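You operate a simulated robot arm through the tools that you are given. There is no shell and no other tool. Be economical: measure what you need, move in short steps, check, and stop when the job is done.

Carry out the task below with a simulated robot arm. There is one attempt and no reset: what you move stays moved.

Task
Scrape both bowls into the compost pail and nest them in the sink.
Fine: the pink bowl goes under, the yellow bowl into it; no scraps beside the pail.
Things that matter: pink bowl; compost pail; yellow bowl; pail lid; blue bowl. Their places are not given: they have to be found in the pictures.

Only the result counts: the job must be done as asked and must still hold three seconds after the hand-in. Knocking over, shifting, dropping, spilling or breaking anything else fails it.

Robot
A 6-joint arm with a two-finger parallel gripper, fixed in place. Base frame: the origin is at the foot of the arm, x ahead of it, y to its left, z up. Lengths are in m, angles in degrees, forces in N, time in s.
Its first joint turns from -115.0 to 115.0 degrees. Payload 4.2 kg.
The TCP is the grasp point between the finger pads, 0.023 m short of the fingertips. In the tool frame z runs along the fingers and y along their closing line. The gripper opens to 0.094 m. The fingers are 0.038 m wide and 0.01 m thick; the gripper's body (0.054 by 0.096 m) begins 0.039 m behind the TCP.
Orientation is told as [roll, pitch, yaw] about the base's x, y, z axes, in that order, counted from this pose: with the fingers straight down and closing along the base's y, the tool's x points along the base's -x, its y along +y and its z along -z.

Tools
- The arm moves only by the tool play_rows. Its argument "plan" is a list of rows, each a list of 7 numbers: the gripper command, from -1 (fully open) to 1 (shut), values between in proportion, then the shift along the tool's x, y, z in m, then the turn, a rotation vector about the tool's x, y, z in degrees. In form: [[fingers, x, y, z, wx, wy, wz], ...]. A call has 1 to 20 rows; each row shifts and turns the commanded pose from where the row before left it, along the tool's axes as they then stand. Rows are played at 5 a second. More than 0.05 m and 8.6 degrees between two rows, or a gripper value outside its range, and nothing of the call is played. Where a pose cannot be reached the arm comes as near as it can. A force on the tool above 40 N (or 10 N above the force at the start of the call, whichever is more), or a blocked arm, ends the call early, and 0.2 s more pass. Each finger travels about 0.108 m/s and halts on what it meets, pressing with about 21 N; the grip force reading is that of the motor and also rises with nothing between the fingers. The clock runs only during rows and for 0.2 s after the last one: add rows that do not move to give the fingers time. The reply holds the time, the measured pose of the TCP, the force on the tool along the base axes, the opening and the grip force, in the units named above and with some noise.
- Cameras (640 x 400 px; columns grow to the right, rows downward): "scene" is fixed at [0.0558, -0.5039, 1.7166]; the picture's right is [0.47, -0.89, 0.00], its down [-0.53, -0.28, -0.80] and it looks along [0.71, 0.37, -0.60] (base axes); focal length 315 px, centre (320, 200). "wrist" rides on the gripper at [0.086, 0.016, -0.075] in the tool frame; the picture's right is [-0.18, 0.98, 0.00], its down [-0.58, -0.11, -0.81] and it looks along [-0.79, -0.15, 0.59] (tool axes); focal length 243 px, centre (320, 200).
- camera(camera): a new picture of that camera. The clock stands still meanwhile.
- slide_trunk(by): slides the trunk up (or, below 0, down) by that many m; the arm rides with it, the base frame stays. It gives what a move gives, with no picture.
- pixel_to_xyz(camera, pixels): there is no depth. For up to 12 entries [column, row, z] of the newest picture of that camera ("zoom" is the newest enlarged one), the place [x, y] in the base frame at which the ray of that pixel passes the height z, good to about 0.002 m, but the place of the scene camera against the robot may be out by one fixed shift of up to 0.025 m in any direction. The clock stands still meanwhile.
- close_up(camera, box): a new picture of the part [left, top, right, bottom] of that camera's present view, enlarged. The clock stands still meanwhile.
- hand_in(): hands the job in; it is judged then, once.

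Go step by step. Measure first, check grasps and placings, and put right what went wrong. The budget is 80 turns and 54 pictures, counting those below and the enlarged ones. Unless the task says otherwise, let go and move clear before handing in, and close with one line.

The tools are called after "Call:" as name(argument=value, ...) on one line, values as JSON. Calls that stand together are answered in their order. play_rows: Moves the arm, as the interface text tells. Its arguments: {"type":"object","properties":{"plan":{"type":"array","items":{"type":"array","items":{"type":"number"}}}},"required":["plan"]} The other tools are called the same way: slide_trunk (by) slides the trunk up or down; camera (camera) takes a picture; pixel_to_xyz (camera, pixels) gives the place at which the rays of pixels pass given heights; close_up (camera, box) takes an enlarged picture of a part of a camera's view; hand_in () hands the job in.

At the start:

```text
time: 0.0
tool_pos: [0.5391, -0.2707, 1.3561]
orientation: [0.0, 0.0, 0.0]
contact_force: [0.4, 0.2, 0.4]
width: 0.0941
gripper_force: 0.1
trunk travel left (down, up): [-0.85, 0.14]
```

scene: 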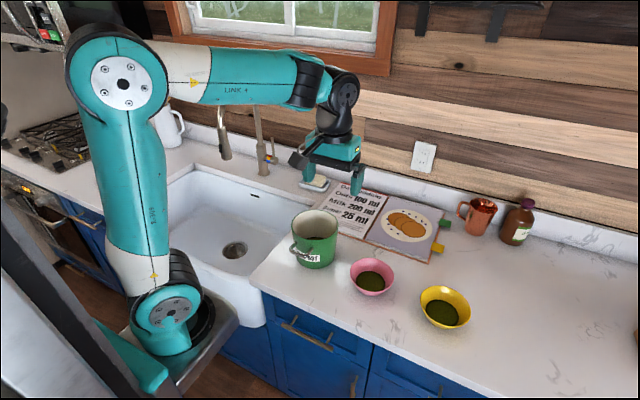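
wrist: 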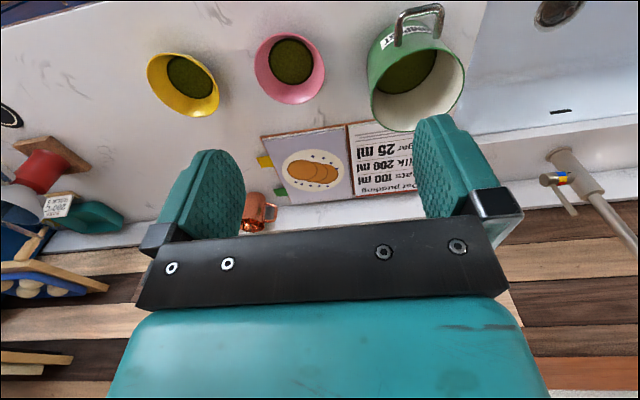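

The scene shows an open green pail (315,238), the pink bowl (371,278) and the yellow bowl (445,307), both holding scraps. The sink is at about (225,230). I'll zoom in and measure.

Call:
close_up(camera="scene", box=[240, 160, 560, 360])

Call:
close_up(camera="scene", box=[130, 130, 370, 280])

Call:
pixel_to_xyz(camera="scene", pixels=[[371, 292, 0.472], [350, 275, 0.53], [395, 273, 0.53], [441, 325, 0.472], [420, 304, 0.53], [471, 307, 0.53], [312, 265, 0.472], [291, 228, 0.6], [338, 228, 0.6], [314, 210, 0.6], [235, 250, 0.3], [170, 180, 0.472]])

Call:
pixel_to_xyz(camera="wrist", pixels=[[290, 62, 0.48], [255, 70, 0.53], [325, 70, 0.53], [190, 80, 0.48], [148, 75, 0.53], [218, 95, 0.53], [408, 70, 0.48], [370, 95, 0.6], [465, 80, 0.6], [420, 130, 0.6], [420, 15, 0.6]])

```text
2.00 times, centred on (400, 260) of scene
```

zoom: 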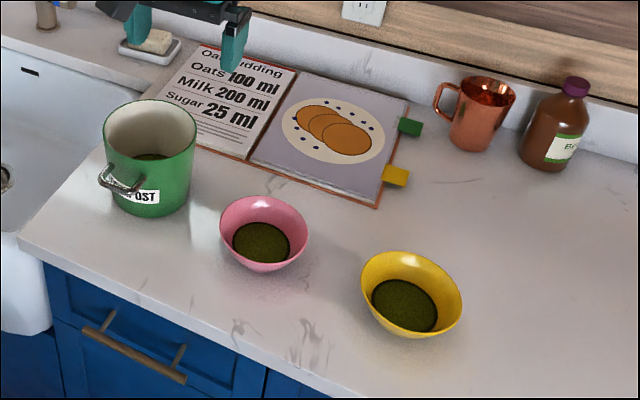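

```text
2.67 times, centred on (250, 205) of scene
```

zoom: 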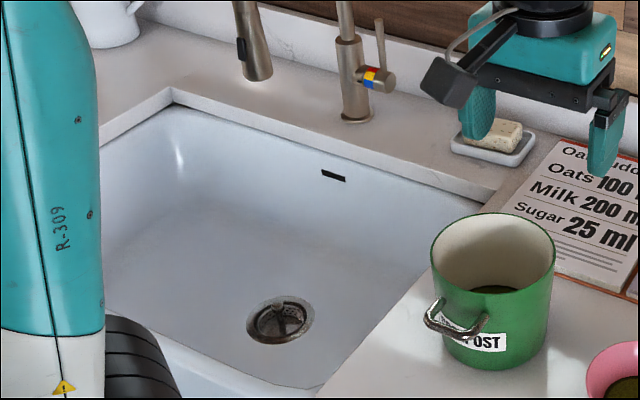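

```text
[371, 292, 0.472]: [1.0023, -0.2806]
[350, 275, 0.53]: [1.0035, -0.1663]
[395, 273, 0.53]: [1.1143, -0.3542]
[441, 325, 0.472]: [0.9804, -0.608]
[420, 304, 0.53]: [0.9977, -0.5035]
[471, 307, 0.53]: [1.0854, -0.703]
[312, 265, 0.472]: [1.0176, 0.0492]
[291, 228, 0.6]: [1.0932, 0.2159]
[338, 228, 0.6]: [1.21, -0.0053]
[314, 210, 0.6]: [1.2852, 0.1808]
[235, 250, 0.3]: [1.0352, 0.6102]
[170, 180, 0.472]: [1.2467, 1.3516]
```

```text
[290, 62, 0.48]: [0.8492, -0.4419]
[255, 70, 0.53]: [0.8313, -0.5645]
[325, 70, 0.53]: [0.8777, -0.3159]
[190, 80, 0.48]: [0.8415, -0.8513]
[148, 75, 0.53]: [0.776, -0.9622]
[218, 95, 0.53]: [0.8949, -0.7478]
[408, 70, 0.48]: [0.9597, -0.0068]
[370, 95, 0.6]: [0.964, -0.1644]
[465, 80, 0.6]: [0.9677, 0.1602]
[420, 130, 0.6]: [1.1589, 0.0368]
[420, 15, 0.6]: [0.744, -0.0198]
```

The two cameras disagree at z=0.472; the rays of the bowls appear to cross near z≈0.92. I'll test this with the book's tabs (scene 438,248 and 446,224; wrist 264,161 and 280,191) at several heights.

Call:
pixel_to_xyz(camera="scene", pixels=[[438, 248, 0.472], [438, 248, 0.88], [438, 248, 0.92], [438, 248, 0.96], [446, 224, 0.92], [371, 282, 0.92], [443, 313, 0.92]])

Call:
pixel_to_xyz(camera="wrist", pixels=[[264, 161, 0.472], [264, 161, 0.88], [264, 161, 0.92], [264, 161, 0.96], [280, 191, 0.92], [290, 62, 0.92], [190, 77, 0.92]])

```text
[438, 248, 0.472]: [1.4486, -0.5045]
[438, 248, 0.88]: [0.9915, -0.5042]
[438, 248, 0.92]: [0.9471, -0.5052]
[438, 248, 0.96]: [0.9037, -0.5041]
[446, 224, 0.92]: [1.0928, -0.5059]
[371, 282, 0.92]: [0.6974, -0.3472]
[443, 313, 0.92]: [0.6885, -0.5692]
```

```text
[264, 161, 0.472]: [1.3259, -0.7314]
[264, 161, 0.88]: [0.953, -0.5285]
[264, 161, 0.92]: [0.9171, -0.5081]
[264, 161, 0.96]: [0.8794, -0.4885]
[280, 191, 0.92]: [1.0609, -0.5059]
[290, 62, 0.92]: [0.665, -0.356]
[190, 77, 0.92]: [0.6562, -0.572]
```

The book tabs agree at about z≈0.92 (scene x is off by ~+0.03), so the counter is near 0.92, not 0.472. Next I'll measure the counter edge and carriage, and slide the trunk down a little to see how the readings behave.

Call:
pixel_to_xyz(camera="scene", pixels=[[250, 280, 0.92], [460, 398, 0.92], [238, 318, 0.92], [180, 385, 0.92], [352, 190, 0.92], [178, 172, 0.92], [292, 190, 0.92], [235, 250, 0.72], [235, 250, 0.92], [318, 250, 0.92]])

Call:
slide_trunk(by=-0.1)

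Call:
camera(camera="wrist")

Call:
camera(camera="scene")

```text
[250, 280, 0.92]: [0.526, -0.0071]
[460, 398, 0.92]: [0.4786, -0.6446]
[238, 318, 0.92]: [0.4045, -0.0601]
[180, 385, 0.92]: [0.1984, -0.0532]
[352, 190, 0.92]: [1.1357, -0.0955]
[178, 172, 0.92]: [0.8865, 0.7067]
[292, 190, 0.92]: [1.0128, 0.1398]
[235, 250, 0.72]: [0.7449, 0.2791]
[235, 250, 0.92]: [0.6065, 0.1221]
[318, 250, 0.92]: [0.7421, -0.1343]
```

```text
time: 1.3
tool_pos: [0.5386, -0.2709, 1.256]
orientation: [0.0, 0.0, 0.0]
contact_force: [0.0, -0.2, 0.3]
width: 0.0939
gripper_force: 0.0
trunk travel left (down, up): [-0.75, 0.24]
```

```text
49 pictures are left
```

wrist: 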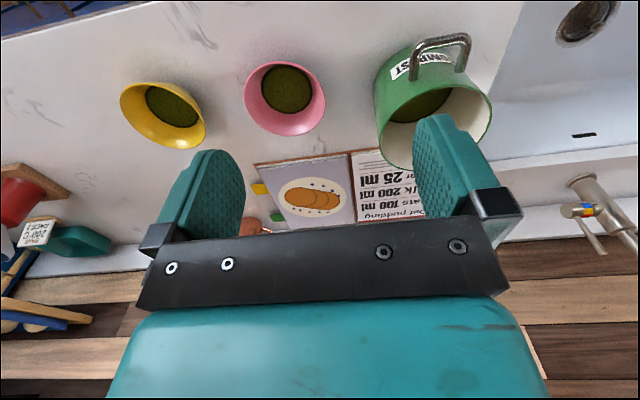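

```text
48 pictures are left
```

scene: 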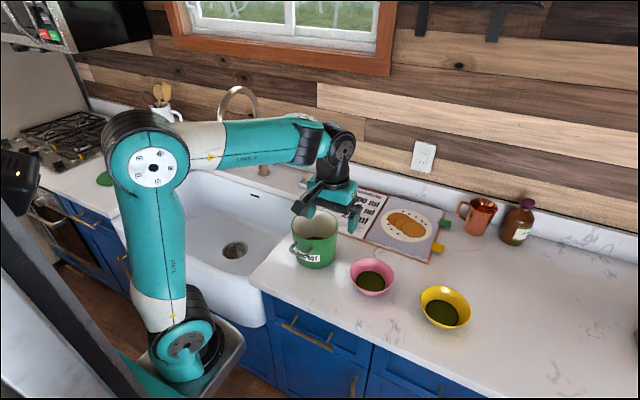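

Tool z follows the trunk, and a lid lies left of the sink (105,180). I'll triangulate with the new wrist picture: pail rim, bowl rims and floors, and drain.

Call:
pixel_to_xyz(camera="wrist", pixels=[[260, 189, 0.92], [260, 189, 0.9], [245, 98, 0.97], [326, 100, 0.97], [284, 88, 0.92], [120, 100, 0.97], [205, 130, 0.97], [170, 105, 0.92], [375, 125, 1.05], [492, 115, 1.05], [586, 20, 0.72]])

Call:
close_up(camera="wrist", box=[100, 0, 420, 200])

Call:
close_up(camera="scene", box=[270, 190, 490, 340])

```text
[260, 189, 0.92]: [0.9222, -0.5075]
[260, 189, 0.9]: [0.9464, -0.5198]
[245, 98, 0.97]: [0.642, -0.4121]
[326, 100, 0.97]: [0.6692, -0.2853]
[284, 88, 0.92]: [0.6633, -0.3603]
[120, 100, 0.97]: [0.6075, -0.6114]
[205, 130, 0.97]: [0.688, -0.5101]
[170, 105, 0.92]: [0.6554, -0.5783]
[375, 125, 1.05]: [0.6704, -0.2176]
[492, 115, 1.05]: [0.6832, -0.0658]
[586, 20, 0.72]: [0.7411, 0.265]
```

```text
2.00 times, centred on (260, 100) of wrist
```

zoom: 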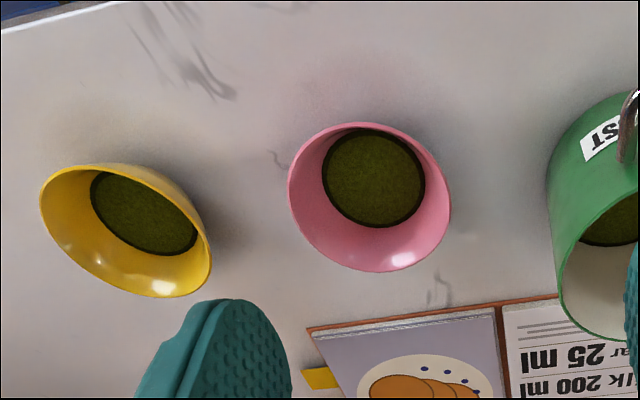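

```text
2.67 times, centred on (380, 265) of scene
```

zoom: 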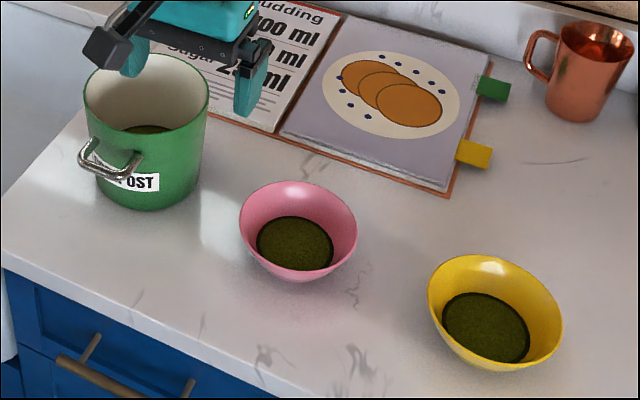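

The surface is confirmed at about 0.92: pink bowl near (0.66,-0.35), yellow (0.655,-0.565), pail (~0.70,-0.14), all with rims about 0.05 or more above the counter. I'll move lower and rightward for a closer wrist view.

Call:
play_rows(plan=[[-1, 0.01, -0.03, 0.03, 0, 0, 0], [-1, 0.01, -0.03, 0.03, 0, 0, 0], [-1, 0.01, -0.03, 0.03, 0, 0, 0], [-1, 0.01, -0.03, 0.03, 0, 0, 0], [-1, 0, 0, 0, 0, 0, 0]])

Call:
camera(camera="wrist")

```text
time: 2.5
tool_pos: [0.4995, -0.3911, 1.1338]
orientation: [0.0, -0.1, 0.0]
contact_force: [-0.6, 0.3, 0.1]
width: 0.094
gripper_force: 0.0
trunk travel left (down, up): [-0.75, 0.24]
```

```text
45 pictures are left
```

wrist: 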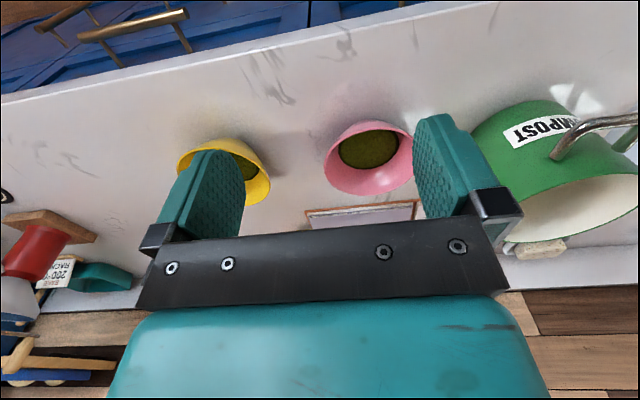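

Pink's rim left extreme is now (324,157), its far edge at (370,195); counter front edge runs along row ~95 at the left. I'll triangulate the rim height.

Call:
close_up(camera="wrist", box=[160, 100, 440, 275])

Call:
pixel_to_xyz(camera="wrist", pixels=[[324, 157, 0.96], [324, 157, 0.98], [324, 157, 1.0], [370, 196, 0.96], [370, 196, 0.98], [370, 196, 1.0], [367, 121, 0.98], [370, 150, 0.92], [178, 160, 0.98], [255, 206, 0.98], [300, 25, 0.92], [460, 0, 0.92]])

```text
2.29 times, centred on (300, 188) of wrist
```

zoom: 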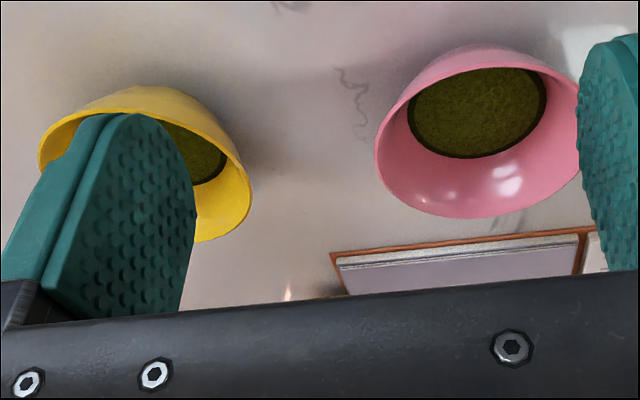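

```text
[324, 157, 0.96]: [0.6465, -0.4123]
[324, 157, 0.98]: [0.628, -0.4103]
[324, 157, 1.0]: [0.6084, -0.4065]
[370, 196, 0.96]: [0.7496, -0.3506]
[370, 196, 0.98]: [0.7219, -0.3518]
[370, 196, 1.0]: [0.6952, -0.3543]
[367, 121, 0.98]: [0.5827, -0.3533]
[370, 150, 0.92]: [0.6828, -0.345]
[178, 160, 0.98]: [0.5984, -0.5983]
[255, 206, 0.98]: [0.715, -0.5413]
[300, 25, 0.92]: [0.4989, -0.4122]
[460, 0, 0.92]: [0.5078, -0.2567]
```

Pink rim: z≈0.978, centre about (0.657,-0.350), radius about 0.064. Next I'll measure the pail's height from its scene silhouette: base front (326,268), rim front (324,236), rim left and right (301,222)/(347,222).

Call:
pixel_to_xyz(camera="scene", pixels=[[326, 268, 0.92], [324, 238, 1.0], [324, 238, 1.04], [324, 238, 1.08], [301, 225, 1.04], [348, 226, 1.04], [325, 210, 1.04], [331, 266, 0.92], [360, 271, 0.98], [404, 276, 0.98]])

Call:
play_rows(plan=[[-1, 0.01, 0.04, -0.02, 0, 0, 0], [-1, 0.01, 0.04, -0.02, 0, 0, 0], [-1, 0.01, 0.04, -0.02, 0, 0, 0], [-1, 0.01, 0.04, -0.02, 0, 0, 0], [-1, 0.01, 0.04, -0.02, 0, 0, 0], [-1, 0.0, 0.04, -0.02, 0, 0, 0], [-1, 0, 0, 0, 0, 0, 0]])

Call:
camera(camera="wrist")

```text
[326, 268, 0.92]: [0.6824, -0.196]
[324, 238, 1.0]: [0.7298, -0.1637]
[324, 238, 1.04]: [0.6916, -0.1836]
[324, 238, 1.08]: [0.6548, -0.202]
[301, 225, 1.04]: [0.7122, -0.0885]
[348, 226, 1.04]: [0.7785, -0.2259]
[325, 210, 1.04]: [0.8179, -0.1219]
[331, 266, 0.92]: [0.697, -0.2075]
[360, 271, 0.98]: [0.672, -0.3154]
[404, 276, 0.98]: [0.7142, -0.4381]
```

```text
time: 4.1
tool_pos: [0.4561, -0.151, 1.2542]
orientation: [0.0, 0.2, 0.0]
contact_force: [0.7, -0.9, -1.1]
width: 0.094
gripper_force: 0.1
out of reach, approached as far as the arm can: row 6
trunk travel left (down, up): [-0.75, 0.24]
```

```text
43 pictures are left
```

wrist: 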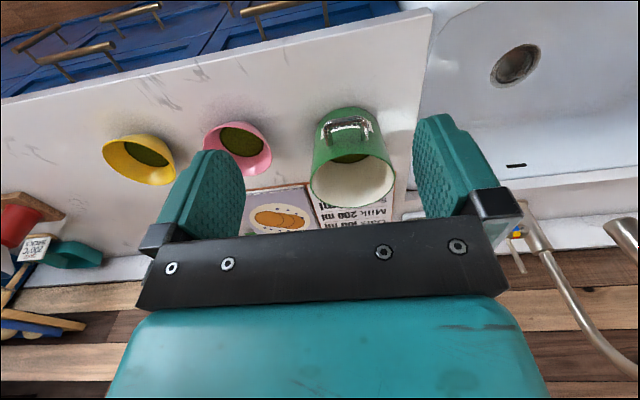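

The pose stopped at the inner reach limit, so the base axis sits near x≈0.28. I'll zoom on the pail and the sink from here.

Call:
close_up(camera="wrist", box=[200, 80, 440, 230])

Call:
pixel_to_xyz(camera="wrist", pixels=[[515, 65, 0.72], [515, 65, 0.68], [432, 8, 0.92], [418, 110, 0.92], [505, 172, 0.92], [350, 115, 0.92]])

```text
2.67 times, centred on (320, 155) of wrist
```

zoom: 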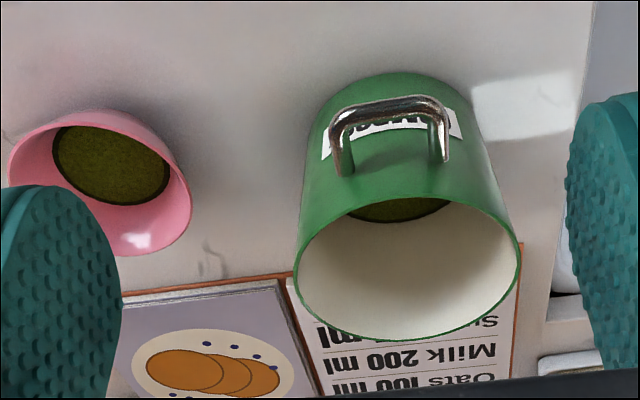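

```text
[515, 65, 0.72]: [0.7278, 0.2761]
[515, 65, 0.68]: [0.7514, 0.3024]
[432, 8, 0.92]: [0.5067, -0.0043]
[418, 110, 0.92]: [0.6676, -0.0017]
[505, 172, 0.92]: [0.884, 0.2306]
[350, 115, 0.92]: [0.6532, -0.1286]
```

Estimates: the pail rim is at z≈1.05, centre (0.709,-0.141), radius 0.075; the sink floor is at z≈0.645 with the drain at about (0.78,0.33). I'll go to a pre-grasp for the pink bowl's robot-side rim at yaw -45, roll 35.

Call:
play_rows(plan=[[-1, -0.0154, -0.0346, 0.0193, 0, 0, 0], [-1, -0.0154, -0.0346, 0.0193, 0, 0, 0], [-1, -0.0154, -0.0346, 0.0193, 0, 0, 0], [-1, -0.0154, -0.0346, 0.0193, 0, 0, 0], [-1, -0.0154, -0.0346, 0.0193, 0, 0, 0], [-1, -0.0154, -0.0346, 0.0193, 0, 0, 0], [-1, -0.0154, -0.0346, 0.0193, 0, 0, 0], [-1, -0.0154, -0.0346, 0.0193, 0, 0, 0], [-0.5, 0, 0, 0, 0, 0, 7.5], [0, 0, 0, 0, 0, 0, 7.5], [0.1, 0, 0, 0, 0, 0, 7.5], [0.1, 0, 0, 0, 0, 0, 7.5], [0.1, 0, 0, 0, 0, 0, 7.5], [0.1, 0, 0, 0, 0, 0, 7.5], [0.1, 0, 0, 0, -7, 0, 0], [0.1, 0, 0, 0, -7, 0, 0], [0.1, 0, 0, 0, -7, 0, 0], [0.1, 0, 0, 0, -7, 0, 0], [0.1, 0, 0, 0, -7, 0, 0], [0.1, 0, 0, 0, 0, 0, 0]])

Call:
camera(camera="wrist")

Call:
camera(camera="scene")

```text
time: 8.3
tool_pos: [0.5793, -0.4279, 1.1003]
orientation: [35.2, 0.0, -45.0]
contact_force: [-0.3, 0.0, 1.1]
width: 0.0422
gripper_force: 0.1
trunk travel left (down, up): [-0.75, 0.24]
```

```text
41 pictures are left
```

wrist: 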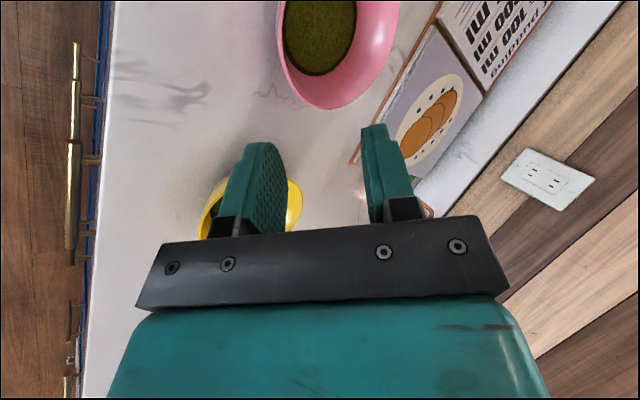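

```text
40 pictures are left
```

scene: 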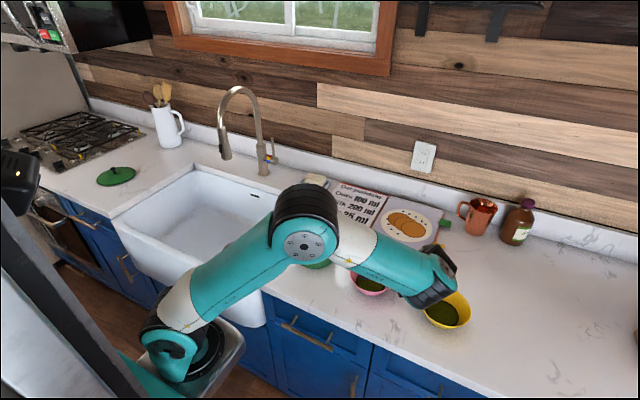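

The pose was reached with width 0.042, and pink's rim shows at (330,105) ahead of the fingers. I'll lower the trunk 0.057 and check the alignment.

Call:
slide_trunk(by=-0.057)

Call:
camera(camera="wrist")

Call:
close_up(camera="scene", box=[260, 190, 500, 340])

```text
time: 9.3
tool_pos: [0.578, -0.4295, 1.0425]
orientation: [35.0, 0.0, -45.1]
contact_force: [-0.3, 1.1, 0.5]
width: 0.0421
gripper_force: 0.0
trunk travel left (down, up): [-0.693, 0.297]
```

```text
39 pictures are left
```

wrist: 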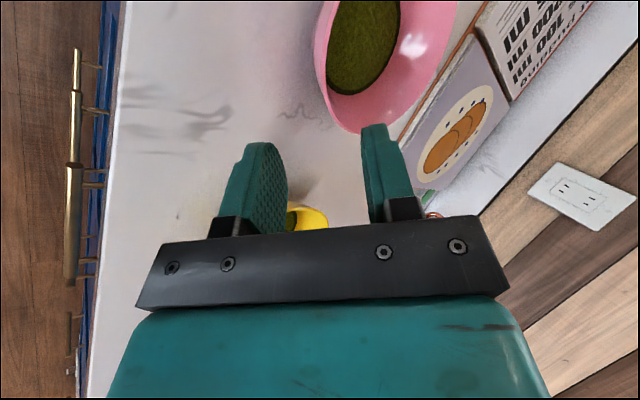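

```text
2.67 times, centred on (380, 265) of scene
```

zoom: 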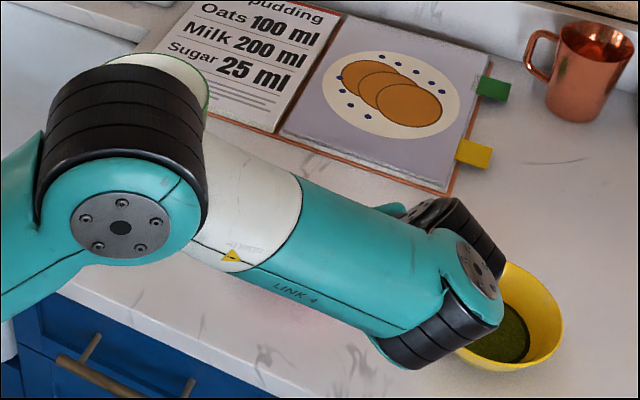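

I'll check the rim arc (314,50)-(375,133) at z=0.978 to refine the pink bowl's centre.

Call:
close_up(camera="wrist", box=[240, 0, 480, 150])

Call:
pixel_to_xyz(camera="wrist", pixels=[[313, 45, 0.978], [316, 75, 0.978], [325, 105, 0.978], [345, 129, 0.978], [360, 134, 0.978], [380, 128, 0.978], [440, 60, 0.978], [458, 5, 0.978]])

```text
2.67 times, centred on (360, 75) of wrist
```

zoom: 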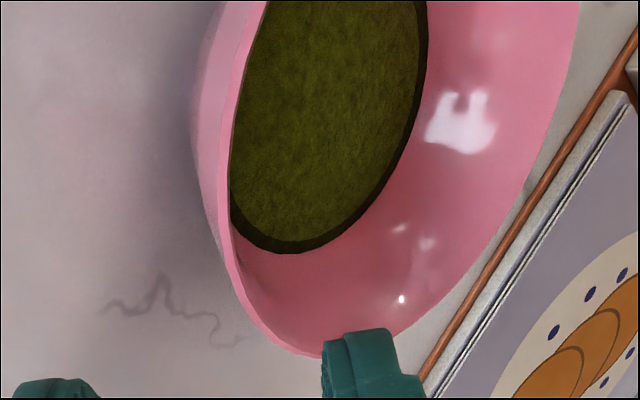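

```text
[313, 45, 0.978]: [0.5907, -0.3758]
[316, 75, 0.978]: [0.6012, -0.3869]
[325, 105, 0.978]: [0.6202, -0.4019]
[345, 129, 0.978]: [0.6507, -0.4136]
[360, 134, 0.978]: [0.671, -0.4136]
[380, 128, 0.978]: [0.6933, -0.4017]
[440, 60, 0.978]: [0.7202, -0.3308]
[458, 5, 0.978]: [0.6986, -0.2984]
```

Fit confirms centre (0.658,-0.350), r 0.064. I'll advance along the wall and close on the rim.

Call:
play_rows(plan=[[0.1, 0, 0.003, 0.023, 0, 0, 0], [0.1, 0, 0, 0.023, 0, 0, 0], [0.1, 0, 0, 0.023, 0, 0, 0], [0.1, 0, 0, 0.023, 0, 0, 0], [0.1, 0, 0, 0, 0, 0, 0]])

Call:
camera(camera="wrist")

```text
time: 10.5
tool_pos: [0.6167, -0.391, 0.9705]
orientation: [35.0, -0.1, -45.0]
contact_force: [0.9, 0.0, 1.3]
width: 0.0425
gripper_force: 0.1
trunk travel left (down, up): [-0.693, 0.297]
```

```text
36 pictures are left
```

wrist: 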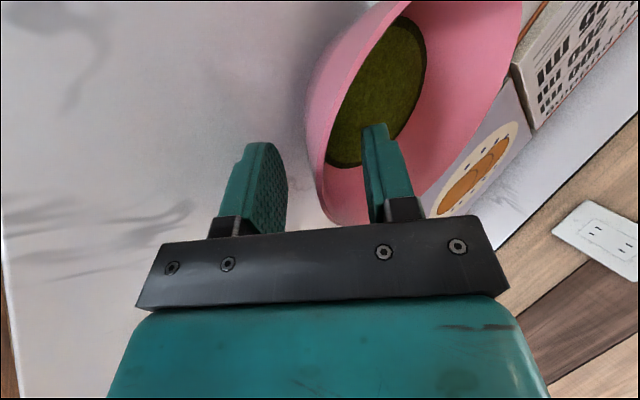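

The rim wall passes between the fingers at (330,200), with the inner finger inside the bowl. Closing now.

Call:
play_rows(plan=[[0.4, 0, 0, 0, 0, 0, 0], [0.7, 0, 0, 0, 0, 0, 0], [1, 0, 0, 0, 0, 0, 0], [1, 0, 0, 0, 0, 0, 0], [1, 0, 0, 0, 0, 0, 0]])

Call:
camera(camera="wrist")

```text
time: 11.7
tool_pos: [0.6183, -0.3914, 0.9698]
orientation: [35.1, -0.1, -45.0]
contact_force: [-0.2, -0.4, -1.8]
width: 0.0081
gripper_force: 21.3
trunk travel left (down, up): [-0.693, 0.297]
```

```text
35 pictures are left
```

wrist: 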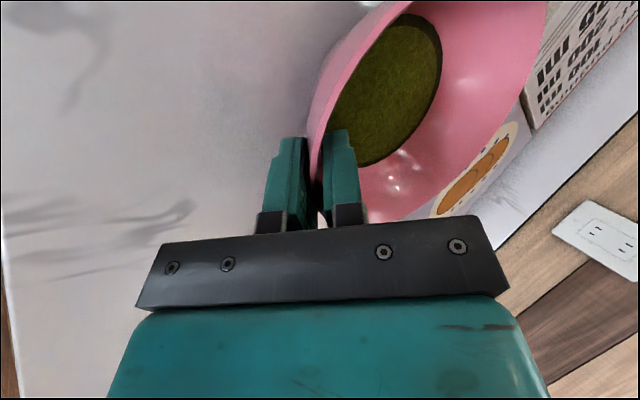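

Gripped (width 0.008, force 21). I'll lift with the trunk and check the bowl hangs level.

Call:
slide_trunk(by=0.17)

Call:
camera(camera="wrist")

Call:
camera(camera="scene")

```text
time: 13.6
tool_pos: [0.6194, -0.3897, 1.1395]
orientation: [35.0, 0.1, -45.0]
contact_force: [0.0, 0.5, 0.5]
width: 0.0
gripper_force: 21.0
trunk travel left (down, up): [-0.863, 0.127]
```

```text
34 pictures are left
```

wrist: 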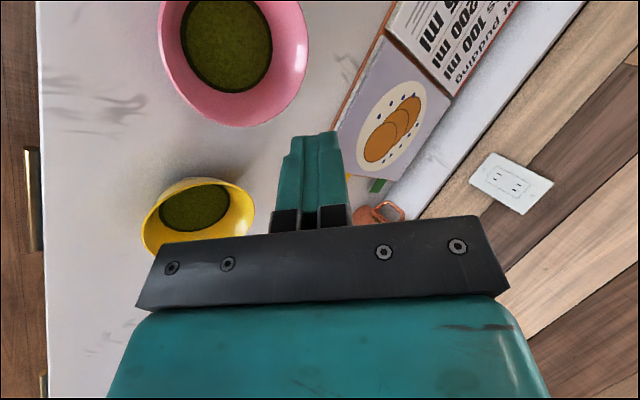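

```text
33 pictures are left
```

scene: 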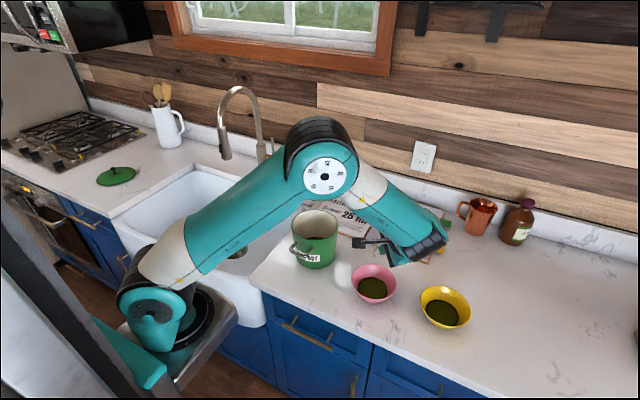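

The bowl slipped out on lifting: width is 0, and the bowl sits upright near its old place at (374,284). I'll look closely at its profile and new position.

Call:
close_up(camera="scene", box=[340, 250, 480, 337])

Call:
close_up(camera="wrist", box=[130, 0, 330, 125])

Call:
pixel_to_xyz(camera="wrist", pixels=[[158, 25, 0.978], [172, 80, 0.978], [205, 115, 0.978], [235, 125, 0.978], [270, 115, 0.978], [298, 75, 0.978], [307, 40, 0.978], [300, 3, 0.978]])

```text
4.57 times, centred on (410, 294) of scene
```

zoom: 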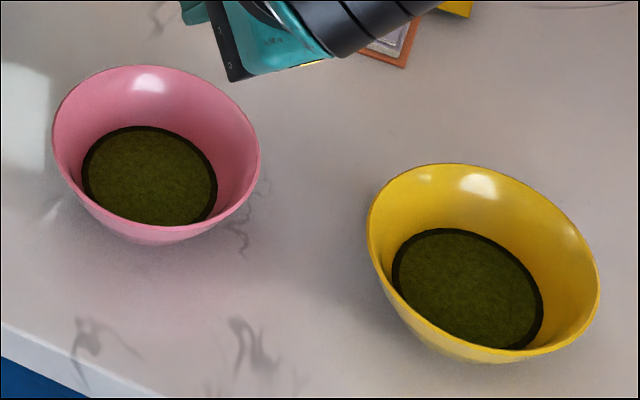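

```text
3.20 times, centred on (230, 62) of wrist
```

zoom: 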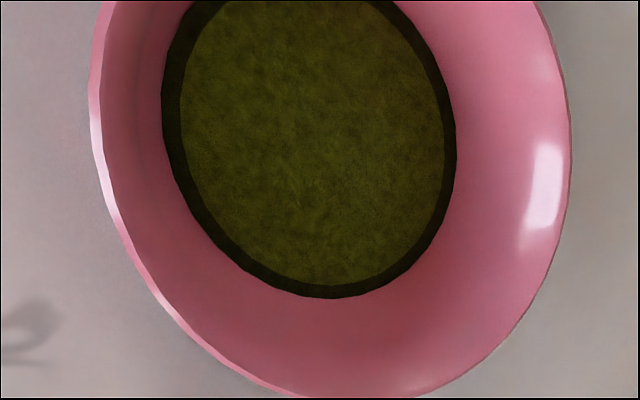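

```text
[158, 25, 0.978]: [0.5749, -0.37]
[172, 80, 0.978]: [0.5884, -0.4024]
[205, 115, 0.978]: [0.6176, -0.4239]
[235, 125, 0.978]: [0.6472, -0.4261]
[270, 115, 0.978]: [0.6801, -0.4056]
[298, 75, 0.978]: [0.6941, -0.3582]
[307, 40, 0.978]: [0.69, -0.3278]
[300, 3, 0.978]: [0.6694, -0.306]
```

The bowl shifted by about 2 cm but still stands upright with its scraps. The grip was probably too shallow, as the rim may be lower than 0.978. I'll back off, lower, and triangulate again.

Call:
play_rows(plan=[[0.2, 0.002, -0.03, -0.021, 0, 0, 0], [0.2, 0.002, -0.03, -0.021, 0, 0, 0], [0.2, 0, 0, 0, 0, 0, 0]])

Call:
slide_trunk(by=-0.09)

Call:
camera(camera="wrist")

Call:
close_up(camera="wrist", box=[240, 0, 480, 150])

```text
time: 14.4
tool_pos: [0.5628, -0.4396, 1.1379]
orientation: [35.1, 0.0, -45.0]
contact_force: [-0.2, -0.5, -0.2]
width: 0.0376
gripper_force: 0.0
trunk travel left (down, up): [-0.863, 0.127]
```

```text
time: 15.7
tool_pos: [0.5622, -0.4393, 1.0491]
orientation: [35.0, 0.0, -45.1]
contact_force: [-0.5, -0.1, 0.1]
width: 0.0376
gripper_force: 0.2
trunk travel left (down, up): [-0.773, 0.217]
```

```text
30 pictures are left
```

wrist: 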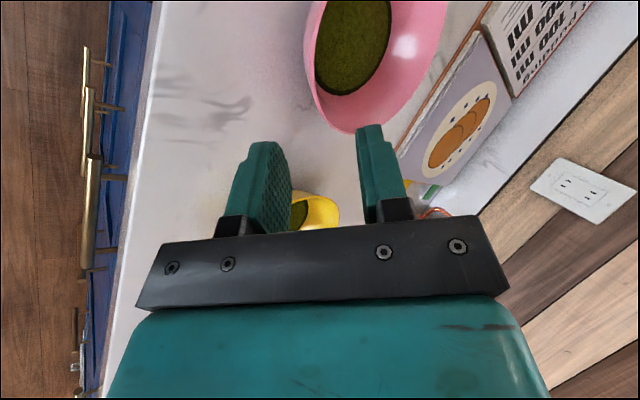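

```text
2.67 times, centred on (360, 75) of wrist
```

zoom: 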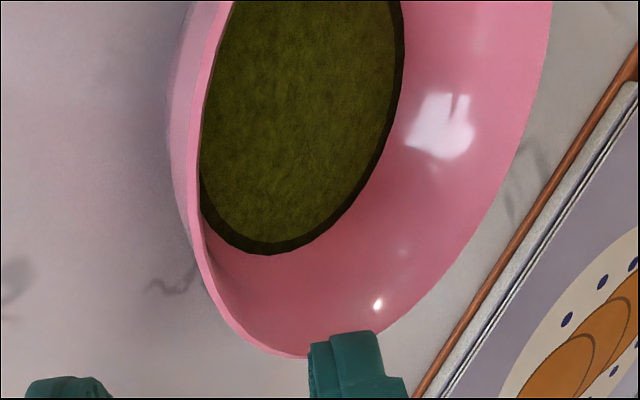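

I'll project the rim outline from the zoom at two heights to fit circles.

Call:
pixel_to_xyz(camera="zoom", pixels=[[197, 100, 0.978], [192, 200, 0.978], [210, 290, 0.978], [250, 340, 0.978], [300, 357, 0.978], [410, 310, 0.978], [460, 255, 0.978], [525, 140, 0.978], [550, 30, 0.978]])

Call:
pixel_to_xyz(camera="zoom", pixels=[[197, 100, 0.962], [192, 200, 0.962], [210, 290, 0.962], [250, 340, 0.962], [300, 357, 0.962], [410, 310, 0.962], [460, 255, 0.962], [525, 140, 0.962], [550, 30, 0.962]])

```text
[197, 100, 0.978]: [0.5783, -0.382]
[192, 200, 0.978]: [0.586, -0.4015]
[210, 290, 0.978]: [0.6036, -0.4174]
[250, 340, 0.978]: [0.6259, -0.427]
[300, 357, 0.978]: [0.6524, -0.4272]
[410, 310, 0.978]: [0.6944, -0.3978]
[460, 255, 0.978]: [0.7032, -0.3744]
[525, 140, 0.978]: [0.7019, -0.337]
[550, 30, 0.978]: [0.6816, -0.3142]
```

```text
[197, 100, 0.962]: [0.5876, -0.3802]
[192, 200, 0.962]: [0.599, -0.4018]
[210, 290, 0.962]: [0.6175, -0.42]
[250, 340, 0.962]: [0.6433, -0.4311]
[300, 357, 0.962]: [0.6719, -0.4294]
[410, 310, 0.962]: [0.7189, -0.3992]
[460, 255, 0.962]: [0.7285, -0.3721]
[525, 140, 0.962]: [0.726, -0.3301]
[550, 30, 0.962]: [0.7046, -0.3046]
```

Combining the two views, the rim is at z≈0.985, centre (0.6325,-0.366), r≈0.06. I'll go in deeper this time (TCP z≈0.962).

Call:
play_rows(plan=[[0.2, 0.0004, -0.0002, 0.0211, 0, 0, 0], [0.2, 0.0004, -0.0002, 0.0211, 0, 0, 0], [0.2, 0.0004, -0.0002, 0.0211, 0, 0, 0], [0.2, 0.0004, -0.0002, 0.0211, 0, 0, 0], [0.2, 0.0004, -0.0002, 0.0211, 0, 0, 0], [0.2, 0, 0, 0, 0, 0, 0]])

Call:
camera(camera="wrist")

```text
time: 17.1
tool_pos: [0.6032, -0.3946, 0.9603]
orientation: [34.9, -0.1, -45.0]
contact_force: [0.4, -0.1, -0.3]
width: 0.0375
gripper_force: 0.0
trunk travel left (down, up): [-0.773, 0.217]
```

```text
28 pictures are left
```

wrist: 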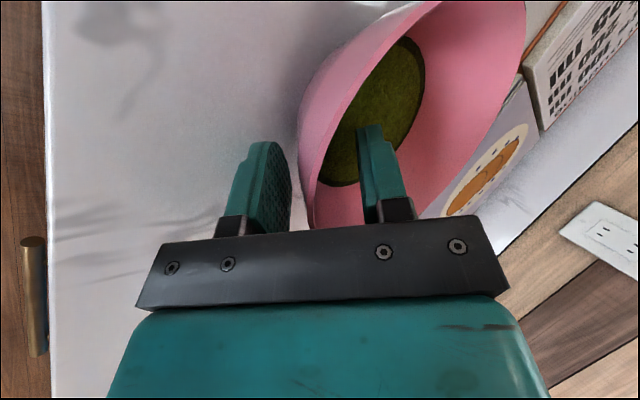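

The rim is centred between the fingers and deeper than before (it passes behind the palm edge at (318,225)). I'll close and lift slowly by 2 cm with the arm.

Call:
play_rows(plan=[[0.4, 0, 0, 0, 0, 0, 0], [0.7, 0, 0, 0, 0, 0, 0], [1, 0, 0, 0, 0, 0, 0], [1, 0, 0, 0, 0, 0, 0], [1, 0, 0, 0, 0, 0, 0], [1, 0, 0, 0, 0, 0, 0]])

Call:
play_rows(plan=[[1, 0, 0.0012, -0.0016, 0, 0, 0], [1, 0, 0.0017, -0.0025, 0, 0, 0], [1, 0, 0.0017, -0.0025, 0, 0, 0], [1, 0, 0.0023, -0.0033, 0, 0, 0], [1, 0, 0.0023, -0.0033, 0, 0, 0], [1, 0, 0.0023, -0.0033, 0, 0, 0]])

Call:
camera(camera="wrist")

```text
time: 18.5
tool_pos: [0.6036, -0.3958, 0.9595]
orientation: [35.0, -0.1, -45.0]
contact_force: [-0.2, -0.6, -2.1]
width: 0.0087
gripper_force: 21.0
trunk travel left (down, up): [-0.773, 0.217]
```

```text
time: 19.9
tool_pos: [0.6031, -0.3949, 0.982]
orientation: [35.0, -0.1, -45.1]
contact_force: [0.5, -0.2, -3.1]
width: 0.0085
gripper_force: 20.7
trunk travel left (down, up): [-0.773, 0.217]
```

```text
27 pictures are left
```

wrist: 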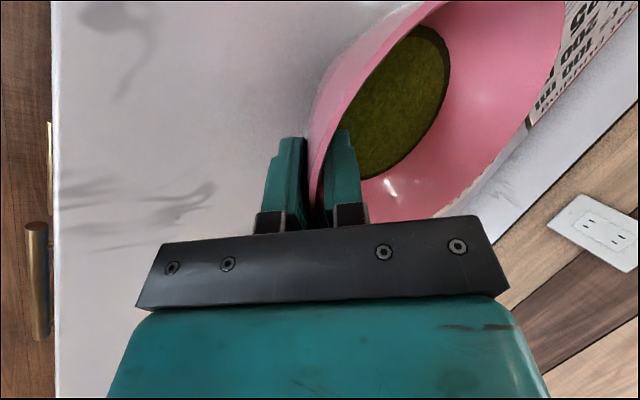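

The bowl is held (load ≈3 N, width 0.0085). I'll raise it with the arm, then carry it toward the pail.

Call:
play_rows(plan=[[1, 0, 0.004, -0.0057, 0, 0, 0], [1, 0, 0.0069, -0.0098, 0, 0, 0], [1, 0, 0.0069, -0.0098, 0, 0, 0], [1, 0, 0.0069, -0.0098, 0, 0, 0], [1, 0, 0.0069, -0.0098, 0, 0, 0], [1, 0, 0.0069, -0.0098, 0, 0, 0], [1, 0, 0.0069, -0.0098, 0, 0, 0], [1, 0, 0.0069, -0.0098, 0, 0, 0], [1, 0, 0.0069, -0.0098, 0, 0, 0], [1, 0, 0.0069, -0.0098, 0, 0, 0], [1, 0, 0.0069, -0.0098, 0, 0, 0], [1, 0, 0.0069, -0.0098, 0, 0, 0], [1, 0, 0.004, -0.0057, 0, 0, 0]])

Call:
camera(camera="scene")

```text
time: 22.7
tool_pos: [0.605, -0.3964, 1.1277]
orientation: [35.0, 0.0, -45.0]
contact_force: [-0.2, -0.6, -2.5]
width: 0.0087
gripper_force: 21.2
trunk travel left (down, up): [-0.773, 0.217]
```

```text
26 pictures are left
```

scene: 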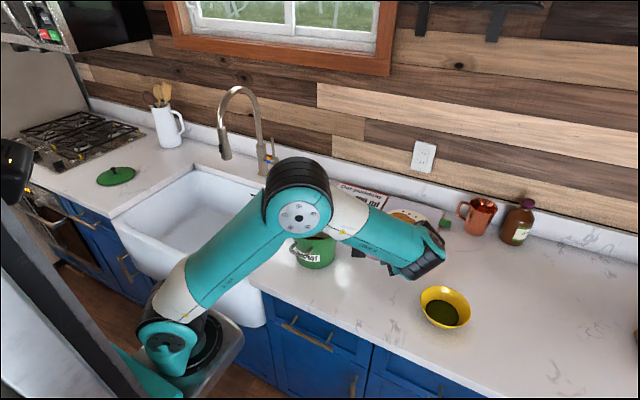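

Lifted and held (pink bowl hidden behind the wrist). Translate to the pail and yaw to 0.

Call:
play_rows(plan=[[1, 0.0033, 0.018, 0.0126, 0, 0, 0], [1, 0.0033, 0.018, 0.0126, 0, 0, 0], [1, 0.0033, 0.018, 0.0126, 0, 0, 0], [1, 0.0033, 0.018, 0.0126, 0, 0, 0], [1, 0.0033, 0.018, 0.0126, 0, 0, 0], [1, 0.0033, 0.018, 0.0126, 0, 0, 0], [1, 0, 0, 0, 0, 4.3, -6.14], [1, 0, 0, 0, 0, 4.3, -6.14], [1, 0, 0, 0, 0, 4.3, -6.14], [1, 0, 0, 0, 0, 4.3, -6.14], [1, 0, 0, 0, 0, 4.3, -6.14], [1, 0, 0, 0, 0, 4.3, -6.14], [1, 0, 0, 0, 0, 0, 0]])

Call:
camera(camera="wrist")

Call:
camera(camera="scene")

```text
time: 25.5
tool_pos: [0.6829, -0.2886, 1.1285]
orientation: [35.0, 0.0, 0.1]
contact_force: [0.3, 0.2, -1.9]
width: 0.0085
gripper_force: 21.1
trunk travel left (down, up): [-0.773, 0.217]
```

```text
25 pictures are left
```

wrist: 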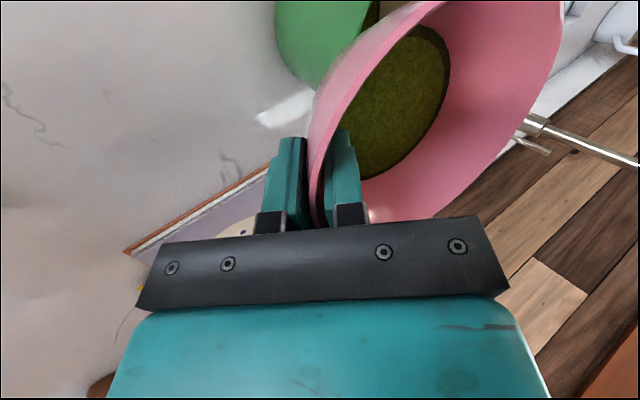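

```text
24 pictures are left
```

scene: 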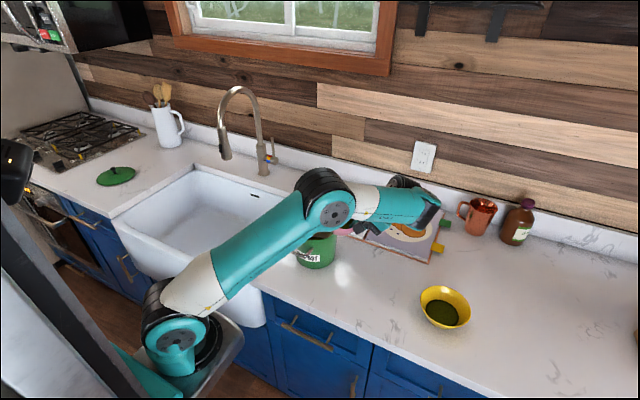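

Check pail location from this wrist view (base edge (318,88), left side (276,20)), then shift so the far lip sits over the pail.

Call:
pixel_to_xyz(camera="wrist", pixels=[[318, 88, 0.92], [290, 70, 0.92], [279, 50, 0.92], [378, 10, 1.05]])

Call:
play_rows(plan=[[1, -0.013, 0.0135, 0.0095, 0, 0, 0], [1, -0.013, 0.0135, 0.0095, 0, 0, 0], [1, 0, 0, 0, 0, 0, 0]])

Call:
close_up(camera="scene", box=[260, 150, 480, 288])

```text
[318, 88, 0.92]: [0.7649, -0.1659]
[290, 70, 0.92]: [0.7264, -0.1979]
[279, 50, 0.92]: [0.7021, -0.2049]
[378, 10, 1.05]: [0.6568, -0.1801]
```

```text
time: 26.3
tool_pos: [0.709, -0.2556, 1.128]
orientation: [35.1, 0.0, 0.0]
contact_force: [0.8, 1.2, -2.8]
width: 0.0088
gripper_force: 20.9
trunk travel left (down, up): [-0.773, 0.217]
```

```text
2.90 times, centred on (370, 219) of scene
```

zoom: 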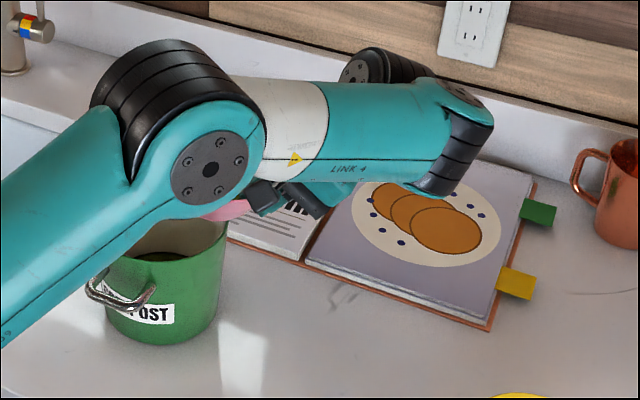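

Pail base points fit a circle about (0.709,-0.14), as planned. Tilting the first 42° about the lip.

Call:
play_rows(plan=[[1, 0, -0.0011, -0.0016, 6, 0, 0], [1, 0, -0.0002, -0.0011, 6, 0, 0], [1, 0, 0.0007, -0.0006, 6, 0, 0], [1, 0, 0.0017, -0.0002, 6, 0, 0], [1, 0, 0.0027, 0.0, 6, 0, 0], [1, 0, 0.0037, 0.0002, 6, 0, 0], [1, 0, 0.0046, 0.0002, 6, 0, 0], [1, 0, 0, 0, 0, 0, 0]])

Call:
camera(camera="wrist")

Call:
close_up(camera="scene", box=[260, 150, 480, 288])

```text
time: 28.1
tool_pos: [0.7081, -0.245, 1.132]
orientation: [-7.0, 0.0, 0.0]
contact_force: [1.0, 0.9, 4.5]
width: 0.0088
gripper_force: 21.4
trunk travel left (down, up): [-0.773, 0.217]
```

```text
22 pictures are left
```

wrist: 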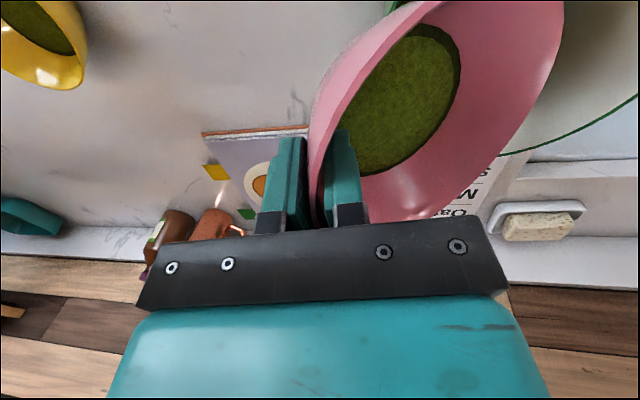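

```text
2.90 times, centred on (370, 219) of scene
```

zoom: 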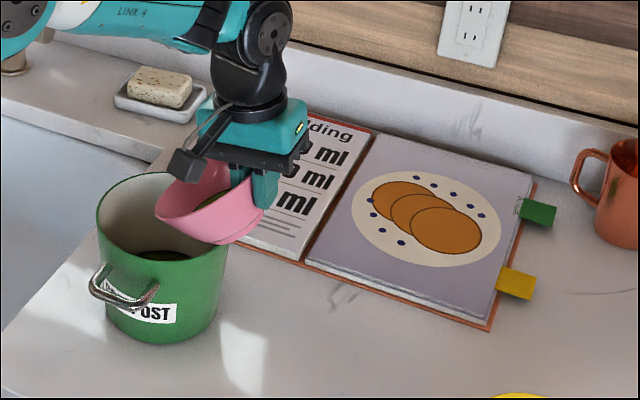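

The force flipped to +4.5 N in z, so the bowl's underside is probably touching the pail rim. I'll raise 3 cm and look.

Call:
play_rows(plan=[[1, 0, -0.0018, -0.0149, 0, 0, 0], [1, 0, -0.0018, -0.0149, 0, 0, 0], [1, 0, 0, 0, 0, 0, 0]])

Call:
close_up(camera="scene", box=[260, 150, 480, 288])

```text
time: 28.9
tool_pos: [0.7073, -0.2446, 1.1594]
orientation: [-7.0, -0.1, 0.0]
contact_force: [-0.3, -0.1, -2.8]
width: 0.0087
gripper_force: 21.2
trunk travel left (down, up): [-0.773, 0.217]
```

```text
2.90 times, centred on (370, 219) of scene
```

zoom: 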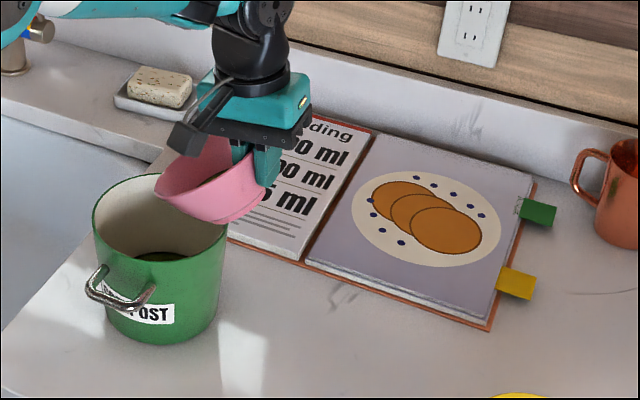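

Load is back to −2.8 N and the pail stands as before. Continue tilting to 90° about the lip, lowering a little on the way.

Call:
play_rows(plan=[[1, 0, 0.0046, -0.0098, 6, 0, 0], [1, 0, 0.0046, -0.0098, 6, 0, 0], [1, 0, 0.0046, -0.0098, 6, 0, 0], [1, 0, 0.0071, -0.0044, 6, 0, 0], [1, 0, 0.0077, -0.0047, 6, 0, 0], [1, 0, 0.0082, -0.005, 6, 0, 0], [1, 0, 0.0087, -0.0054, 6, 0, 0], [1, 0, 0.0091, -0.0059, 6, 0, 0], [1, 0, 0, 0, 0, 0, 0]])

Call:
camera(camera="wrist")

Call:
close_up(camera="scene", box=[240, 130, 460, 288])

```text
time: 30.9
tool_pos: [0.7094, -0.1776, 1.181]
orientation: [-55.1, 0.0, 0.0]
contact_force: [-0.5, 0.5, -2.8]
width: 0.0084
gripper_force: 21.3
trunk travel left (down, up): [-0.773, 0.217]
```

```text
19 pictures are left
```

wrist: 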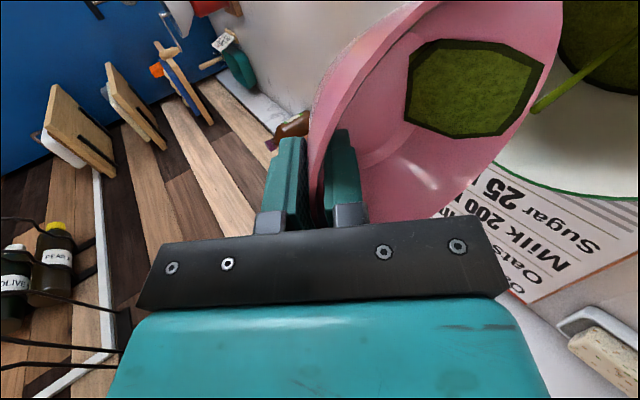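

```text
2.53 times, centred on (350, 209) of scene
```

zoom: 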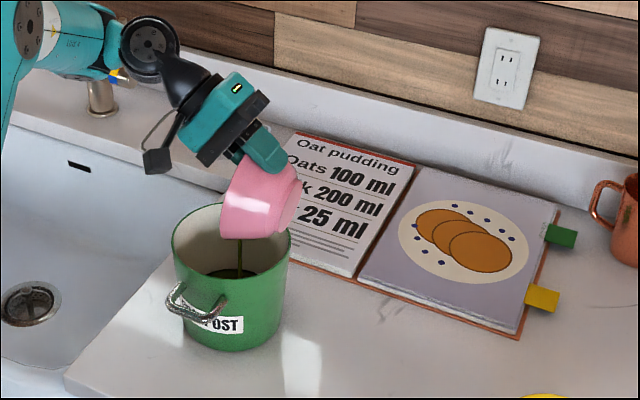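

The scraps are pouring in a stream straight into the pail. I'll continue to about 114° and wait.

Call:
play_rows(plan=[[1, 0, 0, 0, 0, 0, 0], [1, 0, 0, 0, 0, 0, 0], [1, 0, 0, 0, 0, 0, 0], [1, 0, 0.0046, -0.0098, 6, 0, 0], [1, 0, 0.0046, -0.0098, 6, 0, 0], [1, 0, 0.0046, -0.0098, 6, 0, 0], [1, 0, 0.0046, -0.0098, 6, 0, 0], [1, 0, 0, 0, 0, 0, 0], [1, 0, 0, 0, 0, 0, 0], [1, 0, 0, 0, 0, 0, 0], [1, 0, 0, 0, 0, 0, 0], [1, 0, 0, 0, 0, 0, 0], [1, 0, 0, 0, 0, 0, 0], [1, 0, 0, 0, 0, 0, 0], [1, 0, 0, 0, 0, 0, 0], [1, 0, 0, 0, 0, 0, 0]])

Call:
camera(camera="wrist")

```text
time: 32.5
tool_pos: [0.6525, -0.2042, 1.1284]
orientation: [-76.6, -1.3, 0.9]
contact_force: [1.7, 1.5, 3.9]
width: 0.0088
gripper_force: 21.5
out of reach, approached as far as the arm can: row 5, 6, 7
trunk travel left (down, up): [-0.773, 0.217]
stopped in row 8: the force on the tool passed its limit (the readings are from after the stop); the commanded pose is now the measured one
```

```text
17 pictures are left
```

wrist: 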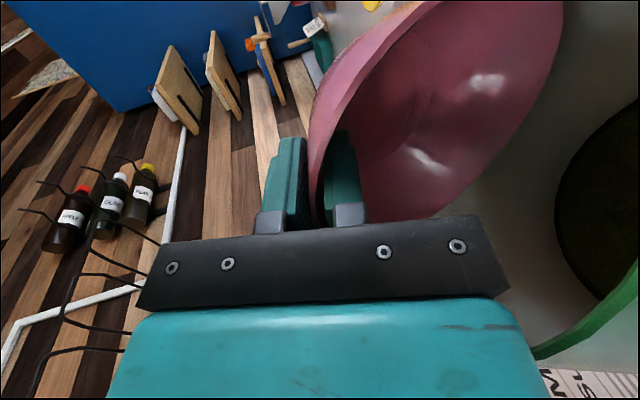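

The arm drifted off at the edge of its reach and touched something (TCP 0.6525,-0.204,1.128); the bowl is empty now. Checking the scene.

Call:
close_up(camera="scene", box=[220, 120, 460, 290])

```text
2.35 times, centred on (340, 205) of scene
```

zoom: 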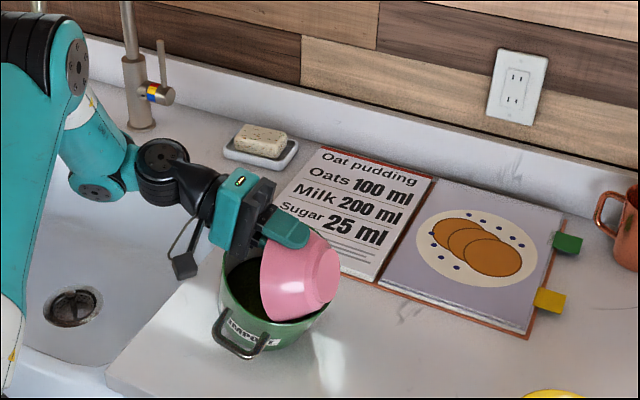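

The bowl is pressing on the pail rim and tipping the pail towards the camera. I'll lift straight up with the trunk in small steps so the pail settles back.

Call:
slide_trunk(by=0.02)

Call:
slide_trunk(by=0.03)

Call:
close_up(camera="scene", box=[220, 120, 460, 290])

```text
time: 33.2
tool_pos: [0.652, -0.2032, 1.147]
orientation: [-76.6, -1.2, 0.9]
contact_force: [0.1, 1.3, -0.5]
width: 0.0088
gripper_force: 21.0
trunk travel left (down, up): [-0.793, 0.197]
```

```text
time: 33.9
tool_pos: [0.6535, -0.2043, 1.1774]
orientation: [-76.7, -1.2, 0.9]
contact_force: [-0.7, -0.4, -2.5]
width: 0.0087
gripper_force: 20.7
trunk travel left (down, up): [-0.823, 0.167]
```

```text
2.35 times, centred on (340, 205) of scene
```

zoom: 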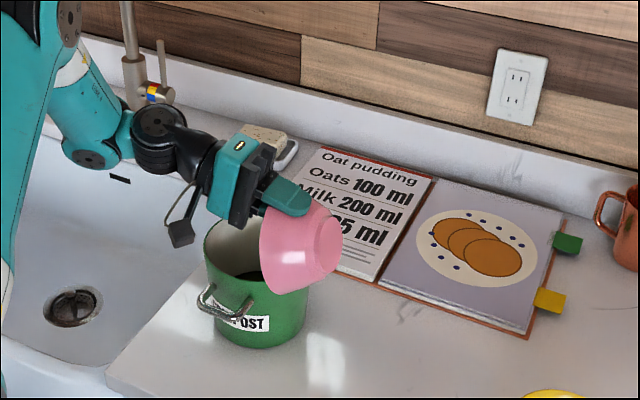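

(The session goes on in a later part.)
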